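You operate a simulated robot arm through the tools that you are given. There is no shell and no other tool. Be economical: measure what you need, move in short steps, check, and stop when the job is done.

You are at the controls of a simulated robot arm. One attempt, no reset.

## Task
Take the tea box and put it in the flat tray.
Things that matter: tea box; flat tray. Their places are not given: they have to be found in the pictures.

The check looks at the end state, three seconds after you hand in, the way a careful person would. Anything else that was tipped, shoved, dropped, spilled or broken makes it a failure.

## Robot
A 6-joint arm with a two-finger parallel gripper, fixed in place. Base frame: the origin is at the foot of the arm, x ahead of it, y to its left, z up; the work surface is at about z = 0. Lengths are in mm, angles in degrees, forces in N, time in s.
With the tool pointing down near the work surface it reaches from about 140 to 580 mm from the base axis. Its first joint turns from -66.0 to 66.0 degrees. Payload 2.1 kg.
The TCP is the grasp point between the finger pads, 30 mm short of the fingertips. In the tool frame z runs along the fingers and y along their closing line. The gripper opens to 94 mm. The fingers are 28 mm wide and 10 mm thick; the gripper's body (50 by 96 mm) begins 55 mm behind the TCP.
Orientation is that of the tool frame in the base frame, as a unit quaternion [w, x, y, z]. With the fingers straight down and closing along the base's y, the tool's x points along the base's -x, its y along +y and its z along -z.

## Interface
- The arm moves only by the tool arm_command. Its argument "commands" is a list of rows, each a list of 7 numbers: the shift along the base's x, y, z in units of 40 mm (1.0 is 40 mm), then the turn, a rotation vector about the base's x, y, z in units of 5 degrees (1.0 is 5 degrees), then the gripper command, from -1 (shut) to 1 (fully open), values between in proportion. In form: [[tx, ty, tz, wx, wy, wz, gripper], ...]. A call has 1 to 12 rows; each row shifts and turns the commanded pose from where the row before left it. A call with a number of a shift or a turn outside -1 to 1 is refused whole. A row lasts 0.2 s, in which the tool goes at most 50 mm and 8.6 degrees; a call with a longer step from one row to the next is refused whole, and so is a gripper value outside its range. Where a pose cannot be reached the arm comes as near as it can. A force on the tool above 40 N (or 10 N above the force at the start of the call, whichever is more), or a blocked arm, ends the call early, and 0.2 s more pass. The fingers move at their own pace (about 72 mm/s each) and stop on an object; they squeeze with about 29 N. The grip force told is the motor's: it shows also when the fingers shut on nothing. Time passes only in rows, and 0.2 s behind the last, so rows that do not move let the fingers close. The reply holds the time, the measured pose of the TCP, the force on the tool along the base axes, the opening and the grip force, in the units named above and with some noise, and new pictures: "views" is both (left out), scene, wrist or none.
- Cameras (640 x 400 px; columns grow to the right, rows downward): "scene" is fixed at [32.3, -368.7, 469]; the picture's right is [0.90, -0.43, 0.00], its down [-0.31, -0.65, -0.70] and it looks along [0.30, 0.63, -0.72] (base axes); focal length 225 px, centre (320, 200). "wrist" rides on the gripper at [-37, 0, -58] in the tool frame; the picture's right is [0.00, -1.00, 0.00], its down [0.97, 0.00, -0.24] and it looks along [0.24, 0.00, 0.97] (tool axes); focal length 218 px, centre (320, 200).
- locate(camera, pixels): for up to 12 pixels [column, row] of the newest picture of that camera ("zoom" is the newest enlarged one), the place [x, y, z] in the base frame of the surface seen there, good to about 2 mm. No time passes.
- zoom(camera, box): a new picture of the part [left, top, right, bottom] of that camera's present view, enlarged. No time passes.
- job_done(): hands the job in; it is judged then, once.

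Work in short steps. Measure before you move; look again where a grasp or a placing could have gone wrong, and mend it. You have 60 turns and 120 pictures in all, those below and enlarged ones among them. Open the gripper and draw the arm clear of the work before you hand the job in, unless the task says otherwise; then end with one line.

The tools are called after "Emit:" as a command line: name --pt "numbers of a row" for each row, then --argument value for the rest, lists and objects as JSON in quotes. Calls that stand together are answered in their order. arm_command: Moves the arm, as the interface text tells. Its arguments: {"type":"object","properties":{"commands":{"type":"array","items":{"type":"array","items":{"type":"number"}}},"views":{"type":"string","enum":["both","scene","wrist","none"]}},"required":["commands"]} The other tools are called the same way: locate (camera, pixels) gives the place of the surface under pixels of a picture; zoom (camera, box) takes an enlarged picture of a part of a camera's view; job_done () hands the job in.

At the start:

```text
clock: 0.0
position: [292.2, -103.8, 282.2]
ee_rot: [0.0, 0.0, 1.0, 0.001]
wrist_force: [-0.3, -0.3, 0.5]
finger_gap: 94.0
finger_force: 0.1
```

scene: 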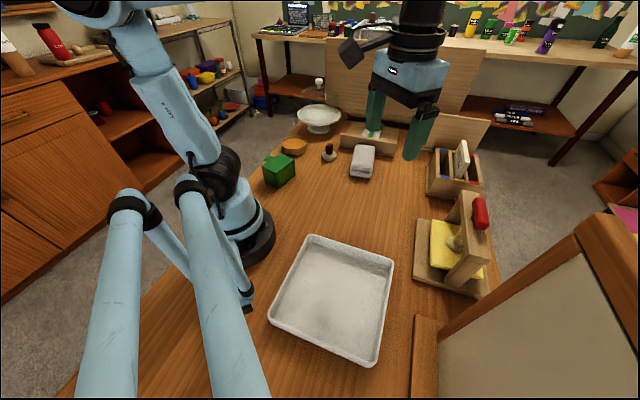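
wrist: 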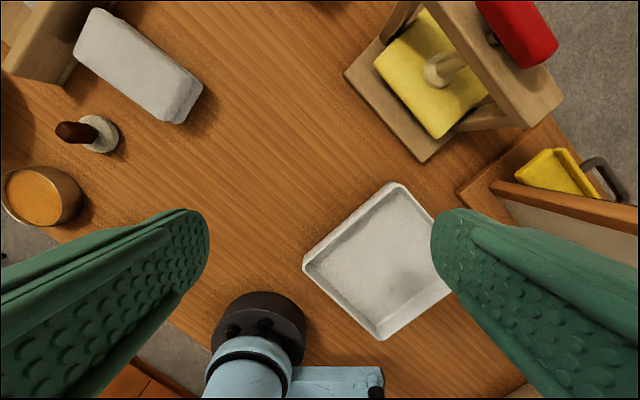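

The scene shows a tray at about (335,297) and a green box at (279,170), with a grey block at (362,161). I'll enlarge them to identify the tea box.

Emit:
zoom --camera "scene" --box '[240, 80, 400, 200]'

Emit:
zoom --camera "scene" --box '[390, 110, 510, 300]'

Emit:
locate --camera "scene" --pixels '[[312, 236], [394, 262], [372, 366], [270, 316], [335, 290], [265, 160], [281, 154], [295, 161], [279, 168], [265, 183], [279, 187], [295, 177]]'

```text
3.33 times, centred on (320, 140) of scene
```

zoom: 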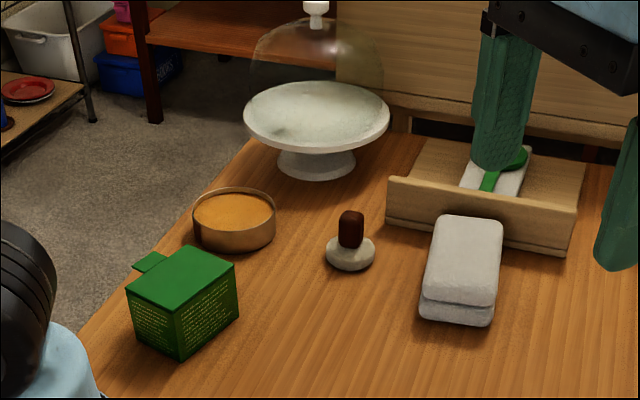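

```text
2.11 times, centred on (450, 205) of scene
```

zoom: 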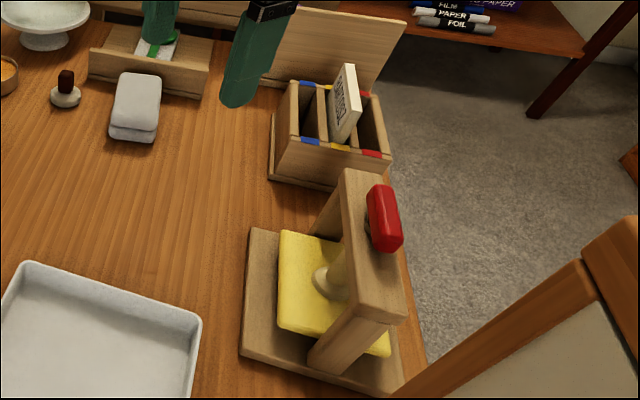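

```text
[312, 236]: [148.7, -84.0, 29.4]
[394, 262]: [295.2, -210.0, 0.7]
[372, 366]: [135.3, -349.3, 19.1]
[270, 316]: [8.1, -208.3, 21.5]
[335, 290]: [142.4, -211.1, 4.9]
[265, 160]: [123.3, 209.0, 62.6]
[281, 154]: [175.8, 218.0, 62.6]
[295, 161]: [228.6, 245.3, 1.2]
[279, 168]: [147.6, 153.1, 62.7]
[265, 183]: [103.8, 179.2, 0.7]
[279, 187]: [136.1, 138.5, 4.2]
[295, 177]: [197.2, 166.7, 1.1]
```

The green carton has text and a lid tab, but the item in the divided box at (461,160) also has text. I'll read both more closely.

Emit:
zoom --camera "scene" --box '[256, 140, 304, 190]'

Emit:
zoom --camera "scene" --box '[420, 130, 490, 205]'

Emit:
zoom --camera "scene" --box '[330, 110, 400, 185]'

```text
8.00 times, centred on (280, 165) of scene
```

zoom: 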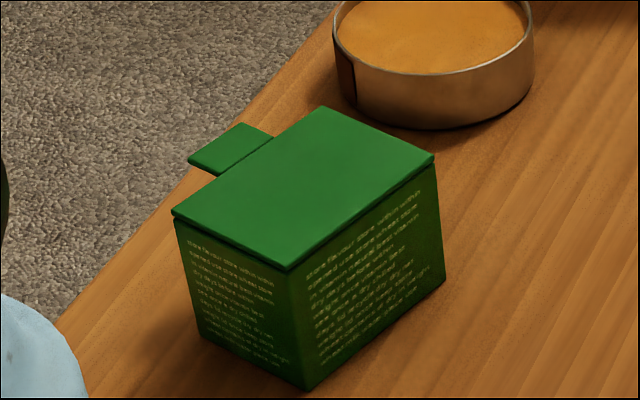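

```text
5.33 times, centred on (455, 168) of scene
```

zoom: 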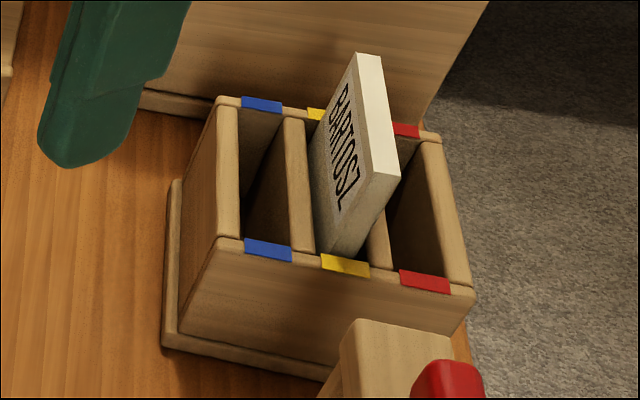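

```text
5.33 times, centred on (365, 148) of scene
```

zoom: 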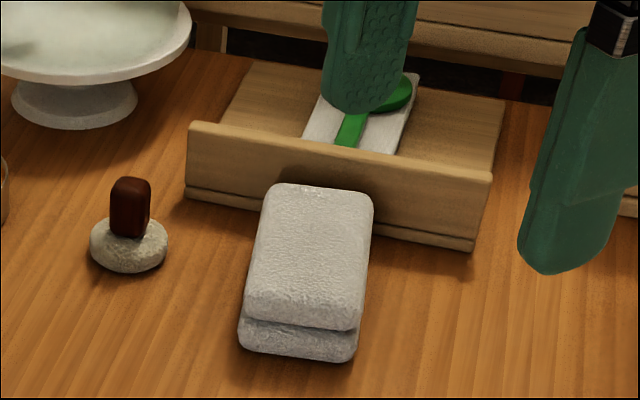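

The green carton is the tea box; it has a lid with a tab at the back left. I'll enlarge it again and measure its corners.

Emit:
zoom --camera "scene" --box '[256, 140, 304, 190]'

Emit:
locate --camera "zoom" --pixels '[[178, 213], [322, 112], [428, 158], [288, 264], [192, 160], [240, 127], [305, 384], [205, 336], [440, 275], [292, 285], [432, 180], [270, 140]]'

Emit:
locate --camera "scene" --pixels '[[329, 157], [329, 148], [293, 145], [304, 146], [285, 150], [316, 238], [392, 264], [373, 364], [273, 315], [310, 300], [360, 300], [335, 325]]'

```text
8.00 times, centred on (280, 165) of scene
```

zoom: 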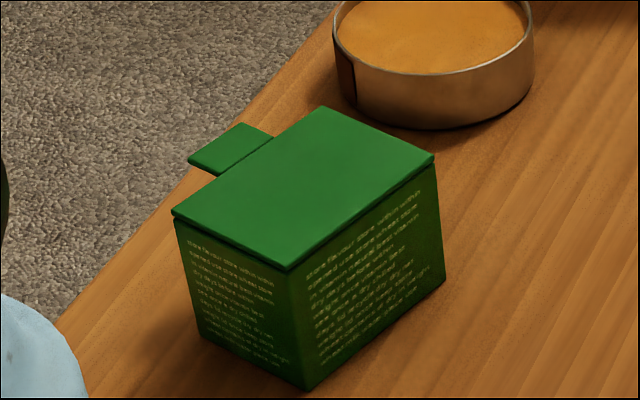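

```text
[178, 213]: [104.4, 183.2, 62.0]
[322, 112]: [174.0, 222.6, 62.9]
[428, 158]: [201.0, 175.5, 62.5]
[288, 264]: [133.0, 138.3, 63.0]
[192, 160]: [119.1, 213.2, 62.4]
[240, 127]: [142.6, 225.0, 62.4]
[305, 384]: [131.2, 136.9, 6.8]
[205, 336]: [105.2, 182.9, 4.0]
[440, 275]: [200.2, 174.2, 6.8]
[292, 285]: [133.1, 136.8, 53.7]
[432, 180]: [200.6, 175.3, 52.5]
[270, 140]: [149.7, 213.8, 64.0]
```

```text
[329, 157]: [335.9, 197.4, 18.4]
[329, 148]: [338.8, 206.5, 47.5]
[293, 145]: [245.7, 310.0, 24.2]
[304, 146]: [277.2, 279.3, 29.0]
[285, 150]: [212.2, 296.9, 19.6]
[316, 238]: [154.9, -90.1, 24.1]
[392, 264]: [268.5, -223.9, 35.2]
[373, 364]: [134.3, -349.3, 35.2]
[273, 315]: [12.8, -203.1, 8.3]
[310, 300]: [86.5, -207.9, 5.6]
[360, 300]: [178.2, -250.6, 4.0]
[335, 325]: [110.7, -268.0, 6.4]
```

The box centre is about (153,180), its top is at z=63, and its long axis (79 mm) lies at about 29.5°. The tab sticks out of the long back side, so I'll grip across the short ends. I'll move above the box and turn -60° about z.

Emit:
arm_command --pt "-0.29 0.592 -0.1 0 0 -1 1" --pt "-0.29 0.592 -0.1 0 0 -1 1" --pt "-0.29 0.592 -0.1 0 0 -1 1" --pt "-0.29 0.592 -0.1 0 0 -1 1" --pt "-0.29 0.592 -0.1 0 0 -1 1" --pt "-0.29 0.592 -0.1 0 0 -1 1" --pt "-0.29 0.592 -0.1 0 0 -1 1" --pt "-0.29 0.592 -0.1 0 0 -1 1" --pt "-0.29 0.592 -0.1 0 0 -1 1" --pt "-0.29 0.592 -0.1 0 0 -1 1" --pt "-0.29 0.592 -0.1 0 0 -1 1" --pt "-0.29 0.592 -0.1 0 0 -1 1"

```text
clock: 2.6
position: [152.0, 181.0, 233.4]
ee_rot: [0.001, 0.501, 0.865, -0.001]
wrist_force: [0.2, -0.5, -1.2]
finger_gap: 93.8
finger_force: 0.1
```

scene: 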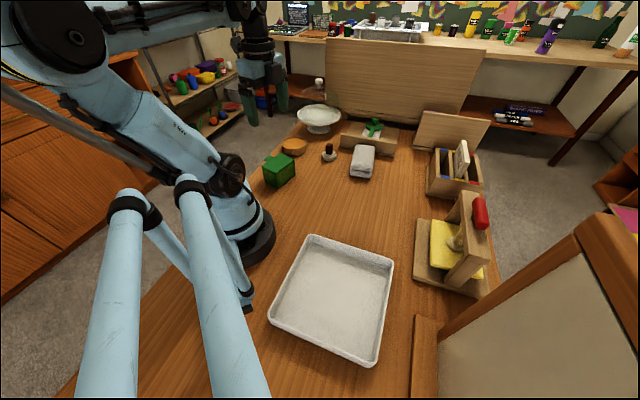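
wrist: 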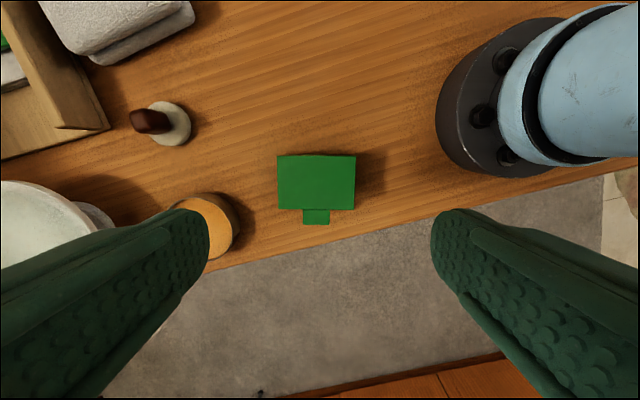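

The box is centred under the gripper at about (316,182) and square with it. I'll measure its corners in this view for the final alignment.

Emit:
locate --camera "wrist" --pixels '[[280, 158], [353, 158], [280, 206], [352, 208], [317, 182], [317, 221], [205, 230], [237, 222]]'

Emit:
zoom --camera "wrist" --box '[260, 140, 372, 230]'

```text
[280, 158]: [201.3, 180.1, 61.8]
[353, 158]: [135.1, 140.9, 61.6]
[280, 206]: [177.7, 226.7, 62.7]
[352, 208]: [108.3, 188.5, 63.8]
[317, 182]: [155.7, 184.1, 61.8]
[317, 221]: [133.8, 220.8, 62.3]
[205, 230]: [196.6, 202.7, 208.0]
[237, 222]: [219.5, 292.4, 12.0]
```

```text
4.44 times, centred on (316, 185) of wrist
```

zoom: 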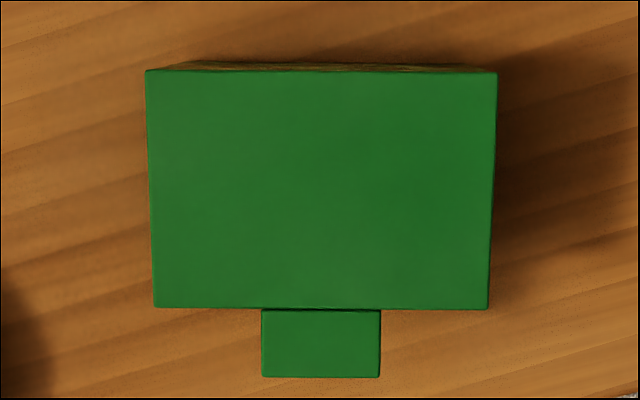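

The wrist view puts the centre at (155.6,184), so I'll shift about 4 mm along the closing line. Then I'll lower to z≈105, with the tips still above the box, and recheck.

Emit:
arm_command --pt "0.085 0.055 -0.8 0 0 0 1" --pt "0 0 -0.8 0 0 0 1" --pt "0 0 -0.8 0 0 0 1" --pt "0 0 -0.8 0 0 0 1" --pt "0 0 0 0 0 0 1"

```text
clock: 3.8
position: [156.6, 183.0, 104.9]
ee_rot: [0.0, 0.5, 0.866, 0.0]
wrist_force: [-0.4, 0.7, 0.1]
finger_gap: 94.2
finger_force: 0.1
```

scene: 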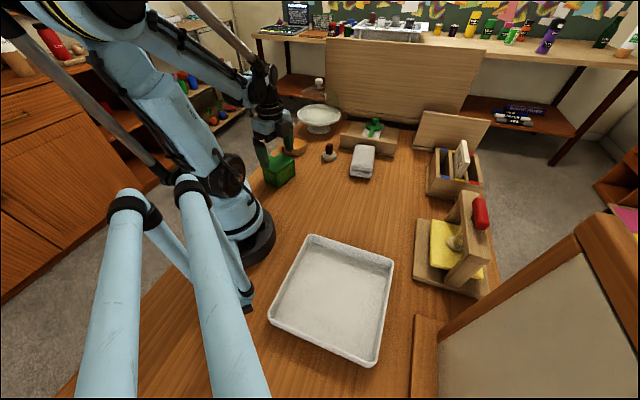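
wrist: 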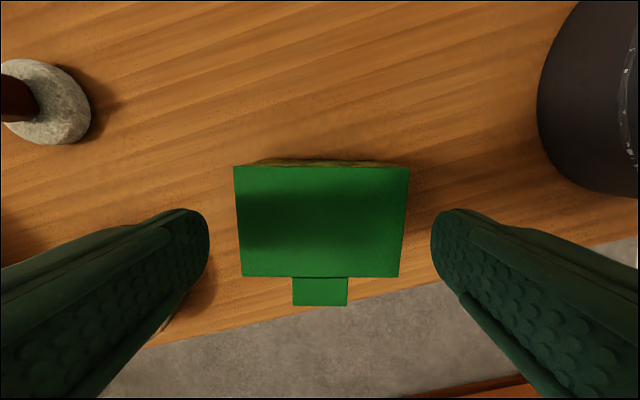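

The box now spans columns 234-409, centred between the fingertips at 209 and 431. I'll lower slowly to z≈36.

Emit:
arm_command --pt "0 0 -0.25 0 0 0 1" --pt "0 0 -0.25 0 0 0 1" --pt "0 0 -0.25 0 0 0 1" --pt "0 0 -0.25 0 0 0 1" --pt "0 0 -0.25 0 0 0 1" --pt "0 0 -0.25 0 0 0 1" --pt "0 0 -0.22 0 0 0 1" --pt "0 0 0 0 0 0 1"

```text
clock: 5.6
position: [156.9, 183.2, 35.6]
ee_rot: [-0.001, 0.5, 0.866, 0.0]
wrist_force: [-0.6, -0.2, -0.4]
finger_gap: 94.1
finger_force: 0.1
```

scene: 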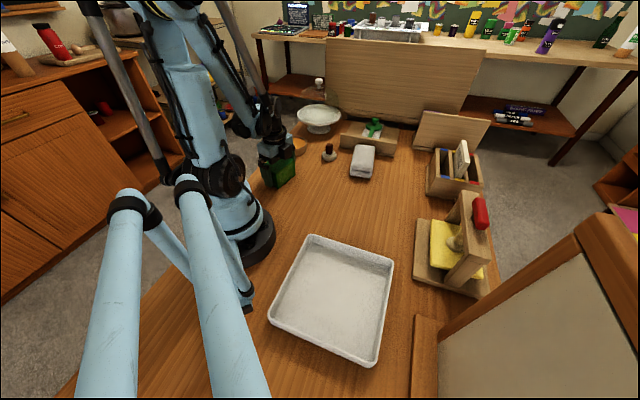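
wrist: 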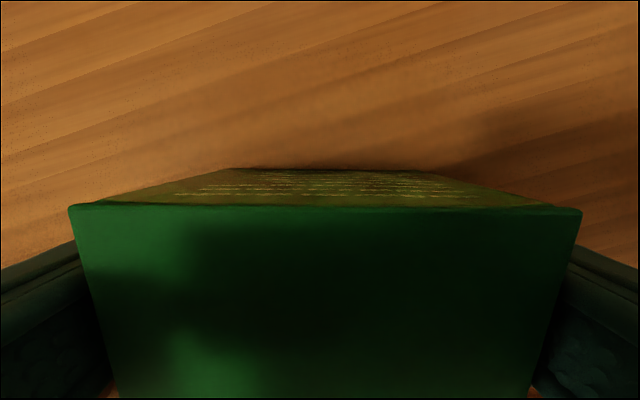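

The fingers straddle the box with no contact force. I'll close on it gently.

Emit:
arm_command --pt "0 0 0 0 0 0 0.75" --pt "0 0 0 0 0 0 0.5" --pt "0 0 0 0 0 0 0.2" --pt "0 0 0 0 0 0 0" --views "wrist"

```text
clock: 6.6
position: [155.6, 182.2, 37.1]
ee_rot: [0.0, 0.501, 0.866, 0.0]
wrist_force: [-0.2, -0.2, -0.7]
finger_gap: 88.8
finger_force: 29.4
```

wrist: 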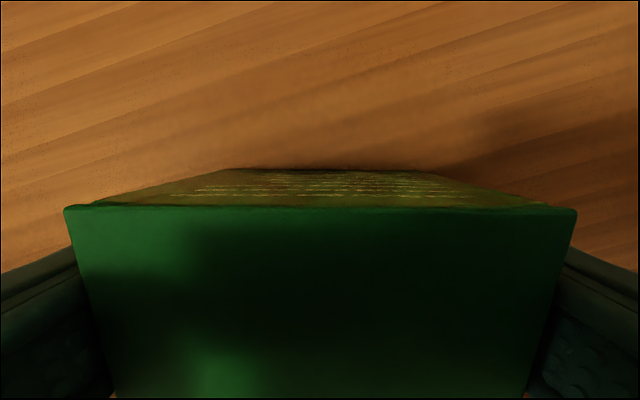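

The fingers stopped at 88.8 mm with 29 N, so something is held, possibly the lid edges. I'll lift about 30 mm and check that the body comes along.

Emit:
arm_command --pt "0 0 0 0 0 0 -0.3" --pt "0 0 0.25 0 0 0 -0.3" --pt "0 0 0.25 0 0 0 -0.3" --pt "0 0 0.25 0 0 0 -0.3" --pt "0 0 0 0 0 0 -0.3"

Emit:
zoom --camera "scene" --box '[240, 110, 320, 200]'

```text
clock: 7.8
position: [157.1, 181.9, 66.7]
ee_rot: [0.0, 0.499, 0.866, 0.0]
wrist_force: [0.0, -0.6, -1.9]
finger_gap: 88.4
finger_force: 29.0
```

scene: 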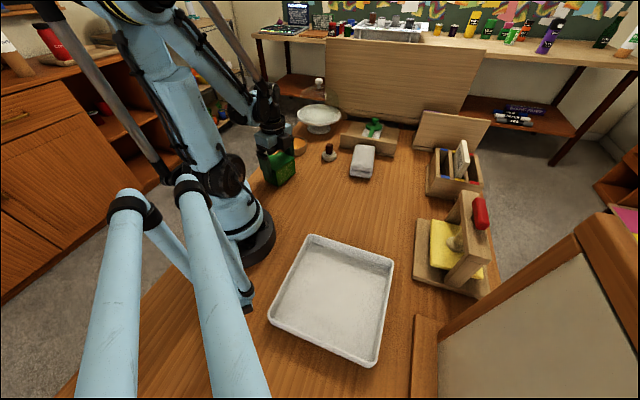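
wrist: 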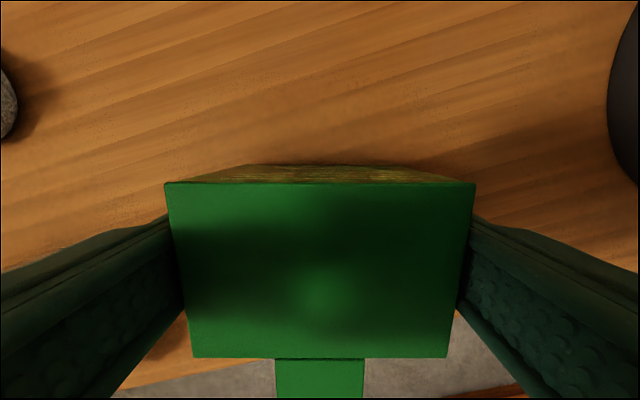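

```text
4.44 times, centred on (280, 155) of scene
```

zoom: 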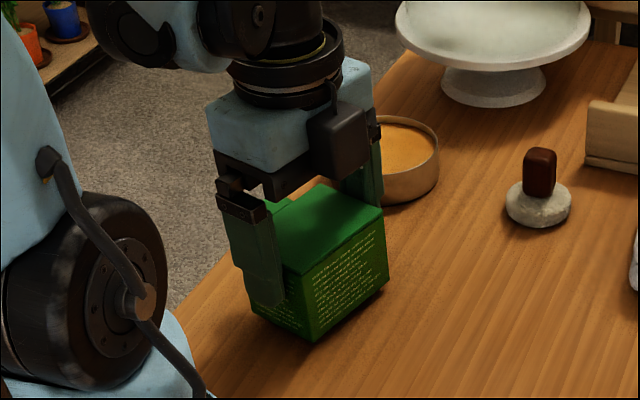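

The gripper rose but the box seems to have stayed down, since its wrist-view width shrank from 514 to 310 px. I'll measure where the fingers and the box are.

Emit:
zoom --camera "wrist" --box '[130, 150, 510, 390]'

Emit:
locate --camera "wrist" --pixels '[[170, 187], [472, 187], [194, 352], [445, 352], [320, 270], [320, 375], [165, 230], [477, 230], [179, 280], [463, 280], [160, 300], [480, 300]]'

Emit:
zoom --camera "scene" --box '[262, 140, 302, 190]'

```text
1.67 times, centred on (320, 270) of wrist
```

zoom: 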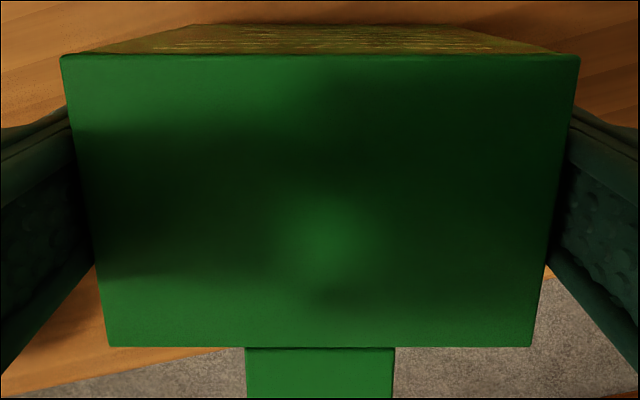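

```text
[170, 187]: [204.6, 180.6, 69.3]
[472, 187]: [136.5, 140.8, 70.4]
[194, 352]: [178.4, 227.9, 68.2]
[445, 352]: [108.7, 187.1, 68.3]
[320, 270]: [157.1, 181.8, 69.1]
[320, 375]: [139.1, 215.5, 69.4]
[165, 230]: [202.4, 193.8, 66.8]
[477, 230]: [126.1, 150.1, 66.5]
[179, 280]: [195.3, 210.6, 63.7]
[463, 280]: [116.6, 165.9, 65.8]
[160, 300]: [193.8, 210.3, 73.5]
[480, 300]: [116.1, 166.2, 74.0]
```

```text
8.00 times, centred on (282, 165) of scene
```

zoom: 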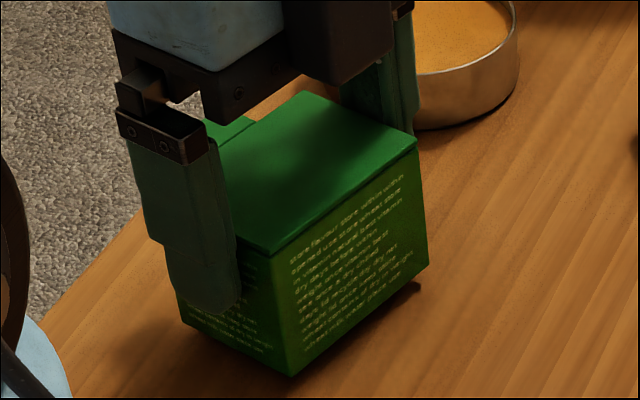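

The box top is now at z≈69, up from 62.5, so it lifted only a little and the fingers slipped about 24 mm before holding. I'll raise 12 mm more and see whether it follows.

Emit:
arm_command --pt "0 0 0 0 0 0 -0.6" --pt "0 0 0.15 0 0 0 -0.6" --pt "0 0 0.15 0 0 0 -0.6" --pt "0 0 0 0 0 0 -0.6" --views "wrist"

Emit:
locate --camera "wrist" --pixels '[[320, 230], [320, 270], [250, 270], [390, 270]]'

Emit:
zoom --camera "scene" --box '[256, 135, 306, 190]'

```text
clock: 8.8
position: [157.3, 182.2, 78.2]
ee_rot: [0.0, 0.5, 0.866, 0.0]
wrist_force: [-0.5, 0.3, -1.4]
finger_gap: 88.7
finger_force: 29.3
```

wrist: 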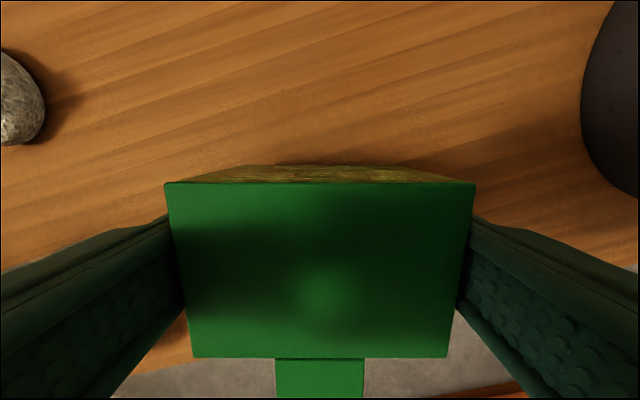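

```text
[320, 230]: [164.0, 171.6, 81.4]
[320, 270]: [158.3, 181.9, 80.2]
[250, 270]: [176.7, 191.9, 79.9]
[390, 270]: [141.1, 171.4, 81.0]
```

```text
7.27 times, centred on (281, 162) of scene
```

zoom: 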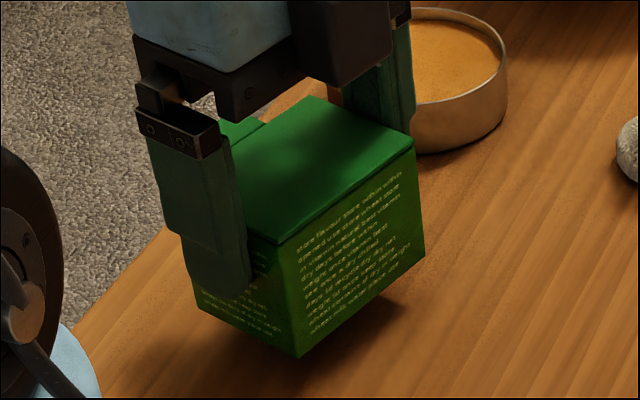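

The box rose together with the gripper (top 80.5, bottom about 18 mm clear) and is level. I'll lift it gently higher and check that it holds.

Emit:
arm_command --pt "0 0 0.15 0 0 0 -1" --pt "0 0 0.25 0 0 0 -1" --pt "0 0 0.3 0 0 0 -1" --pt "0 0 0.3 0 0 0 -1" --pt "0 0 0.3 0 0 0 -1" --pt "0 0 0.3 0 0 0 -1" --pt "0 0 0.25 0 0 0 -1" --pt "0 0 0.15 0 0 0 -1" --pt "0 0 0 0 0 0 -1"

Emit:
zoom --camera "scene" --box '[246, 95, 316, 190]'

```text
clock: 10.8
position: [157.2, 182.2, 158.2]
ee_rot: [0.0, 0.5, 0.866, 0.0]
wrist_force: [-1.2, -0.4, -0.9]
finger_gap: 88.4
finger_force: 28.7
```

scene: 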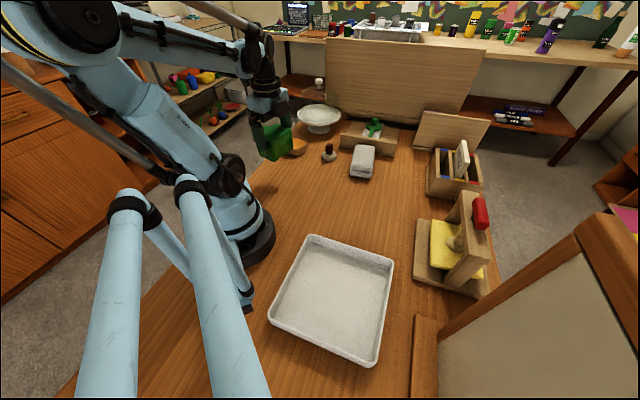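
wrist: 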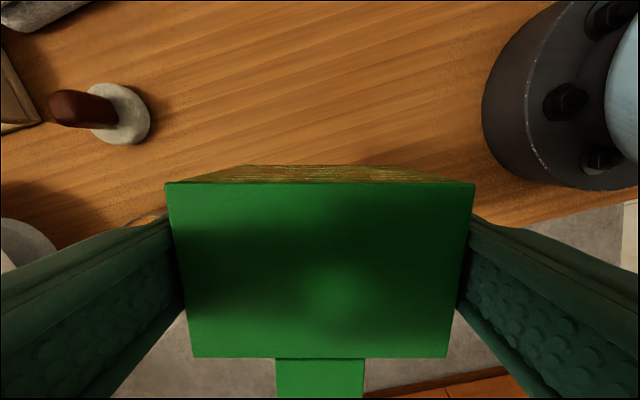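

```text
4.21 times, centred on (281, 142) of scene
```

zoom: 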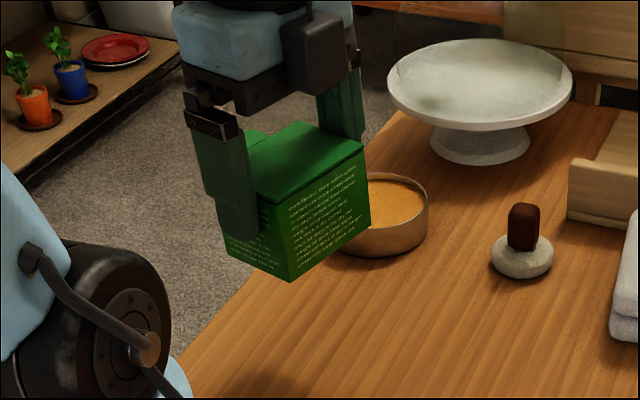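

The box is steady in the grip (same wrist picture, gap 88.4). I'll carry it around the base on an arc, first to about (262,0).

Emit:
arm_command --pt "0.12 -0.2 0 0 0 0 -1" --pt "0.25 -0.42 0 0 0 0 -1" --pt "0.28 -0.49 0 0 0 0 -1" --pt "0.28 -0.49 0 0 0 0 -1" --pt "0.28 -0.49 0 0 0 0 -1" --pt "0.28 -0.49 0 0 0 0 -1" --pt "0.28 -0.49 0 0 0 0 -1" --pt "0.28 -0.49 0 0 0 0 -1" --pt "0.28 -0.49 0 0 0 0 -1" --pt "0.2 -0.35 0 0 0 0 -1" --pt "0.09 -0.15 0 0 0 0 -1"

```text
clock: 13.2
position: [261.6, 1.7, 156.9]
ee_rot: [0.0, 0.5, 0.866, 0.001]
wrist_force: [-0.2, -0.5, -1.4]
finger_gap: 88.4
finger_force: 29.4
```

scene: 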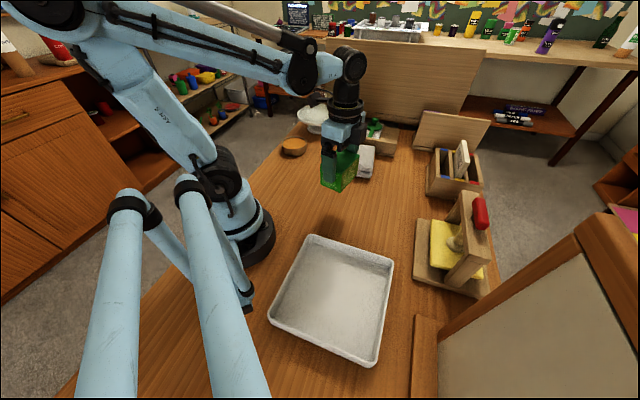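
wrist: 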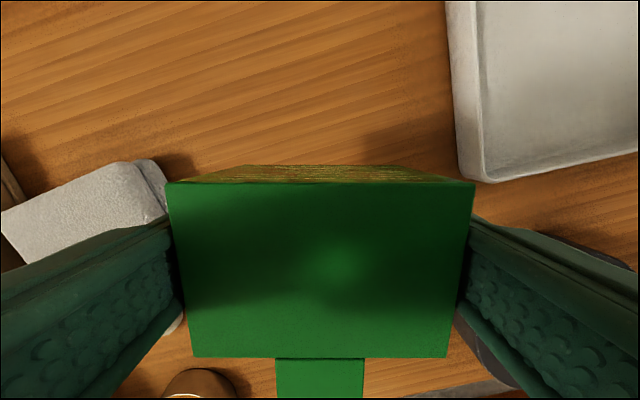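

Still held well. Next I'll go over the tray centre, about (147,-214), turning +13° to line up with the tray edges.

Emit:
arm_command --pt "-0.11 -0.21 0 0 0 0.1 -1" --pt "-0.22 -0.42 0 0 0 0.25 -1" --pt "-0.276 -0.524 0 0 0 0.25 -1" --pt "-0.276 -0.524 0 0 0 0.25 -1" --pt "-0.276 -0.524 0 0 0 0.25 -1" --pt "-0.276 -0.524 0 0 0 0.25 -1" --pt "-0.276 -0.524 0 0 0 0.25 -1" --pt "-0.276 -0.524 0 0 0 0.25 -1" --pt "-0.276 -0.524 0 0 0 0.25 -1" --pt "-0.276 -0.524 0 0 0 0.25 -1" --pt "-0.2 -0.37 0 0 0 0.2 -1" --pt "-0.11 -0.21 0 0 0 0.05 -1"

```text
clock: 15.8
position: [148.2, -216.2, 160.0]
ee_rot: [0.0, 0.4, 0.917, 0.0]
wrist_force: [-0.3, -0.7, -1.1]
finger_gap: 88.4
finger_force: 29.3
```

scene: 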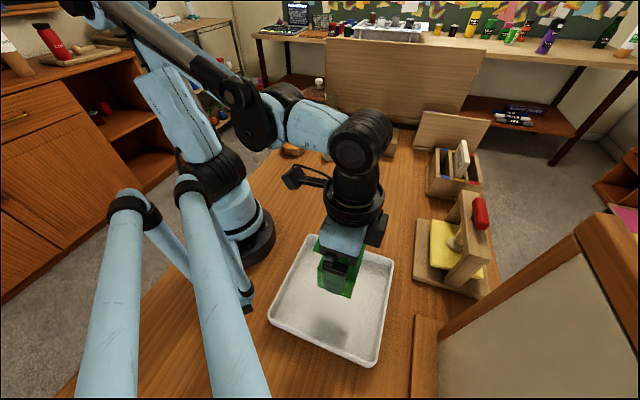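
wrist: 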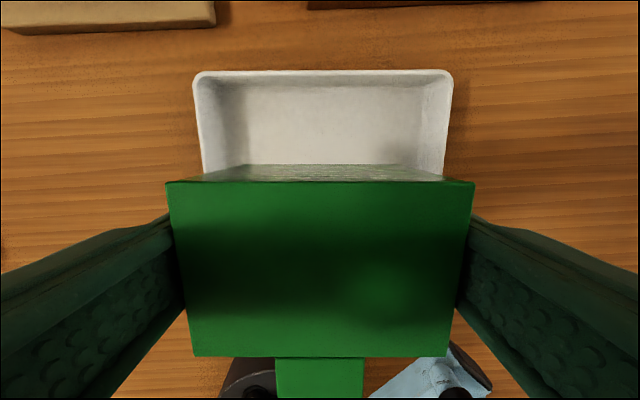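

The box is square over the tray, whose rim spans columns 193-453 at row 75. I'll measure the tray rim to confirm the centring.

Emit:
locate --camera "wrist" --pixels '[[197, 80], [449, 80], [204, 165], [444, 165], [322, 73], [322, 120]]'

Emit:
locate --camera "scene" --pixels '[[311, 239], [393, 263], [370, 364], [271, 317], [281, 300], [340, 345]]'

```text
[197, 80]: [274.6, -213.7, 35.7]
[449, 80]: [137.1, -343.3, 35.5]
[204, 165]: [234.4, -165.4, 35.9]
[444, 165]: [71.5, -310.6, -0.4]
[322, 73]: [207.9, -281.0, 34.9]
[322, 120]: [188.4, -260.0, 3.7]
```

```text
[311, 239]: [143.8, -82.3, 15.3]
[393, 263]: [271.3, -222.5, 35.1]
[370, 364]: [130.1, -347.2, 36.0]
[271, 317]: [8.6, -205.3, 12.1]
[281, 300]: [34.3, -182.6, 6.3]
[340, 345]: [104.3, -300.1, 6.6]
```

The tray centre is about (142,-213), the floor is at z≈4 and the rim at 36. The box bottom is about 60 mm below the TCP, so I'll lower to TCP z≈67 and check.

Emit:
arm_command --pt "-0.06 0.04 -0.2 0 0 0 -1" --pt "-0.06 0.04 -0.3 0 0 0 -1" --pt "0 0 -0.35 0 0 0 -1" --pt "0 0 -0.35 0 0 0 -1" --pt "0 0 -0.35 0 0 0 -1" --pt "0 0 -0.3 0 0 0 -1" --pt "0 0 -0.25 0 0 0 -1" --pt "0 0 -0.13 0 0 0 -1" --pt "0 0 -0.07 0 0 0 -1" --pt "0 0 0 0 0 0 -1"

Emit:
zoom --camera "scene" --box '[260, 220, 410, 370]'

```text
clock: 18.0
position: [143.1, -212.5, 67.7]
ee_rot: [0.0, 0.399, 0.917, 0.0]
wrist_force: [-0.2, 0.0, -1.4]
finger_gap: 88.7
finger_force: 29.2
```

scene: 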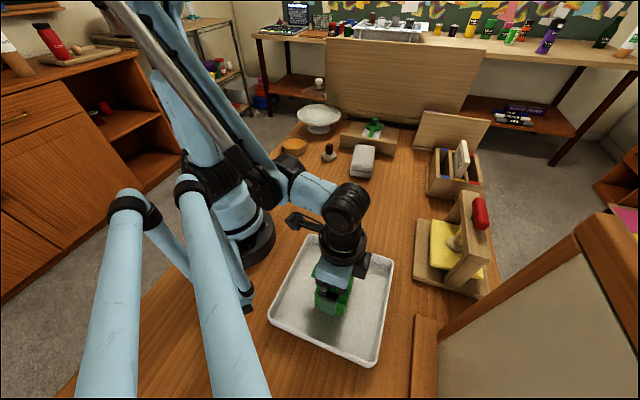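
wrist: 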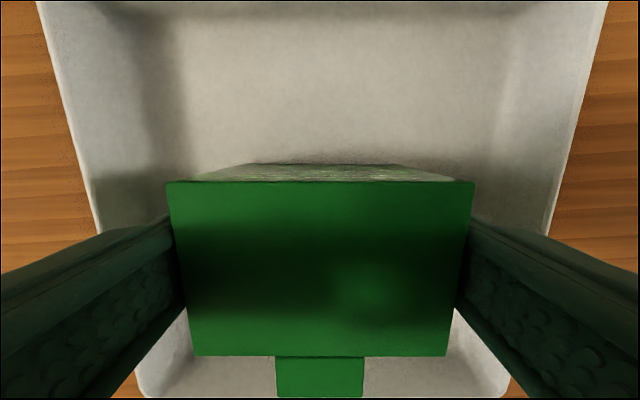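

```text
2.67 times, centred on (335, 295) of scene
```

zoom: 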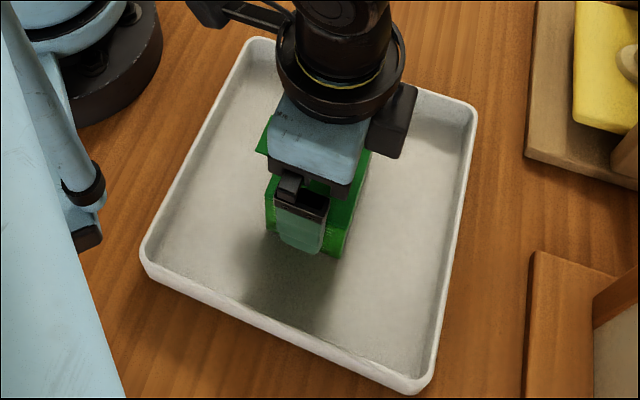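

Centred in the tray, with the box nearly at the floor and no contact yet. I'll creep down in 1 mm steps and watch the force.

Emit:
arm_command --pt "0 0 -0.025 0 0 0 -1" --pt "0 0 -0.025 0 0 0 -1" --pt "0 0 -0.025 0 0 0 -1" --pt "0 0 0 0 0 0 -1" --views "none"

```text
clock: 18.9
position: [143.1, -213.1, 64.9]
ee_rot: [0.0, 0.399, 0.917, 0.001]
wrist_force: [-2.4, 2.3, 17.4]
finger_gap: 88.4
finger_force: 28.6
stopped in row 4: the force on the tool passed its limit (the readings are from after the stop); the commanded pose is now the measured one
```

Contact with the tray floor at z≈65 (17 N upward). I'll ease up slightly and open slowly.

Emit:
arm_command --pt "0 0 0.015 0 0 0 -1" --pt "0 0 0 0 0 0 0.9" --pt "0 0 0 0 0 0 1" --pt "0 0 0 0 0 0 1"

```text
clock: 19.9
position: [142.6, -212.5, 64.7]
ee_rot: [0.0, 0.399, 0.917, 0.001]
wrist_force: [-0.3, -0.5, -1.0]
finger_gap: 93.8
finger_force: 0.0
```

scene: 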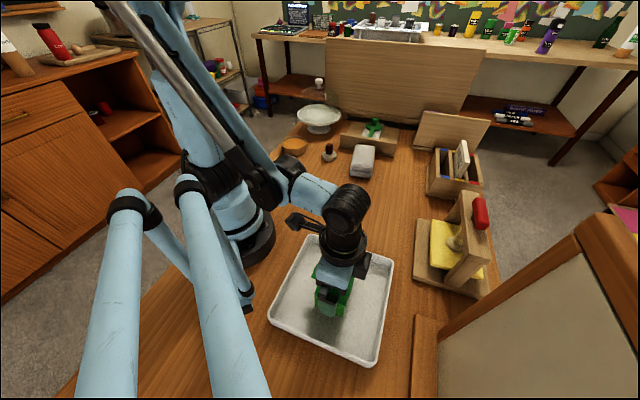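
wrist: 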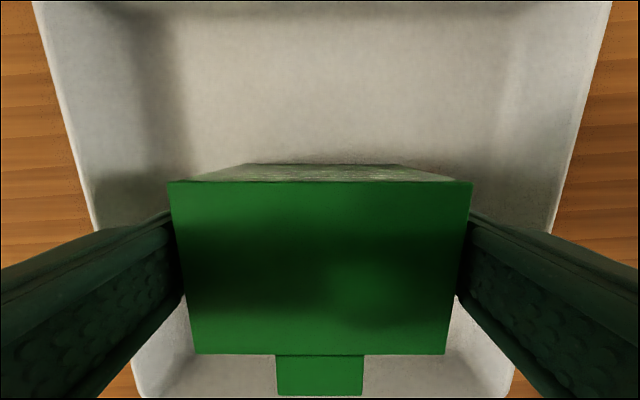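

The fingers are open to 93.8 mm and the box is standing in the tray. I'll rise slowly at first so as not to drag the lid, then check.

Emit:
arm_command --pt "0 0 0.1 0 0 0 1" --pt "0 0 0.2 0 0 0 1" --pt "0 0 0.2 0 0 0 1" --pt "0 0 0.25 0 0 0 1" --pt "0 0 0.4 0 0 0 1" --pt "0 0 0.6 0 0 0 1" --pt "0 0 0.8 0 0 0 1" --pt "0 0 0.8 0 0 0 1"

Emit:
zoom --camera "scene" --box '[260, 220, 410, 370]'

```text
clock: 21.7
position: [143.6, -211.9, 198.6]
ee_rot: [-0.001, 0.399, 0.917, 0.0]
wrist_force: [-0.5, 0.1, -0.4]
finger_gap: 93.9
finger_force: 0.1
```

scene: 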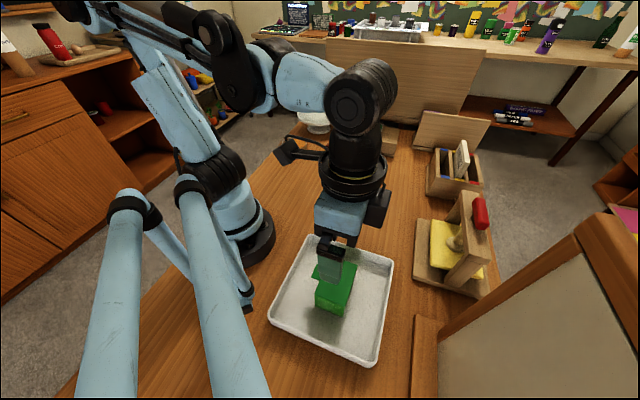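
wrist: 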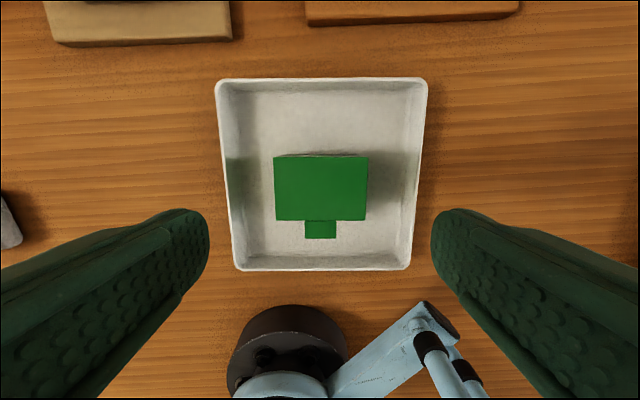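

```text
2.67 times, centred on (335, 295) of scene
```

zoom: 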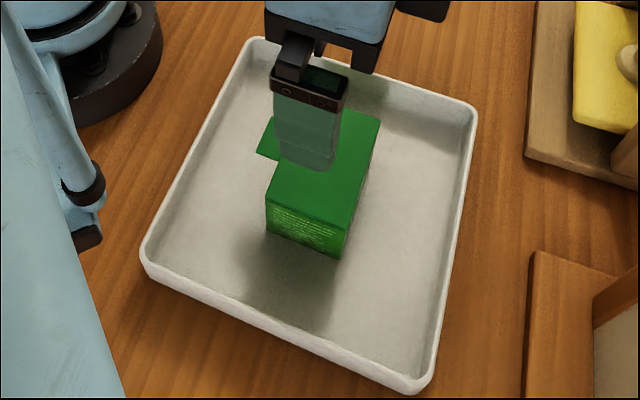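

The box stands upright and closed in the middle of the tray, with the lid intact. I'll draw the arm clear, upward and back toward the starting pose.

Emit:
arm_command --pt "0 0 0.8 0 0 0 1" --pt "0 0 0.8 0 0 0 1" --pt "0.5 0.5 0.2 0 0 0 1" --pt "0.7 0.6 0 0 0 0 1" --pt "0.7 0.6 0 0 0 0 1" --pt "0.7 0.6 0 0 0 0 1" --pt "0.5 0.4 0 0 0 0 1" --pt "0 0 0 0 0 0 1" --views "scene"

Emit:
zoom --camera "scene" --box '[240, 200, 420, 380]'

```text
clock: 23.5
position: [267.6, -105.3, 271.2]
ee_rot: [0.0, 0.398, 0.917, 0.001]
wrist_force: [-0.9, -0.5, 0.2]
finger_gap: 93.9
finger_force: 0.1
```

scene: 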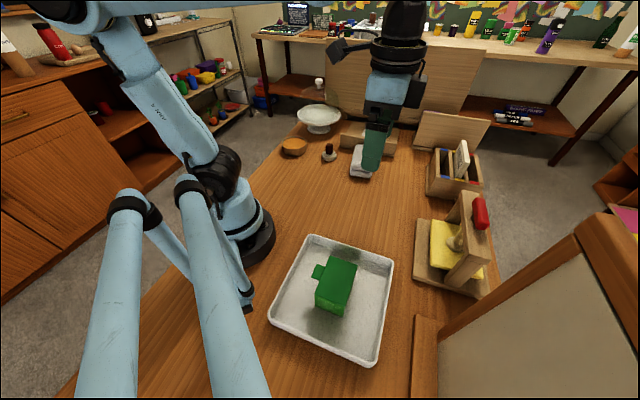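

```text
2.22 times, centred on (330, 290) of scene
```

zoom: 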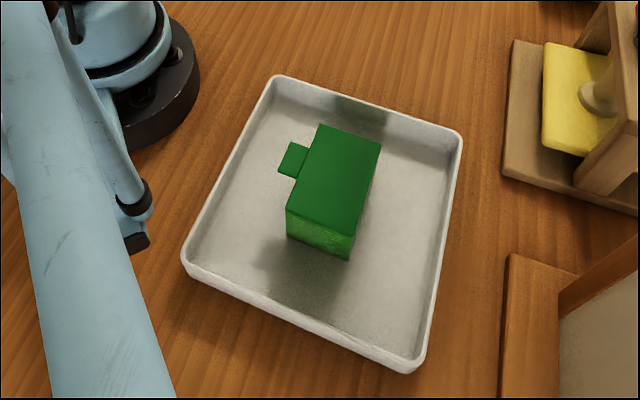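

The tea box stands in the tray at about (335,285), nothing else has moved, the gripper is open and the arm is clear. I'm handing the job in.

Emit:
job_done

```text
The job is handed in.
```

The tea box is standing upright and closed in the middle of the flat tray, nothing else was disturbed, and the job is handed in.
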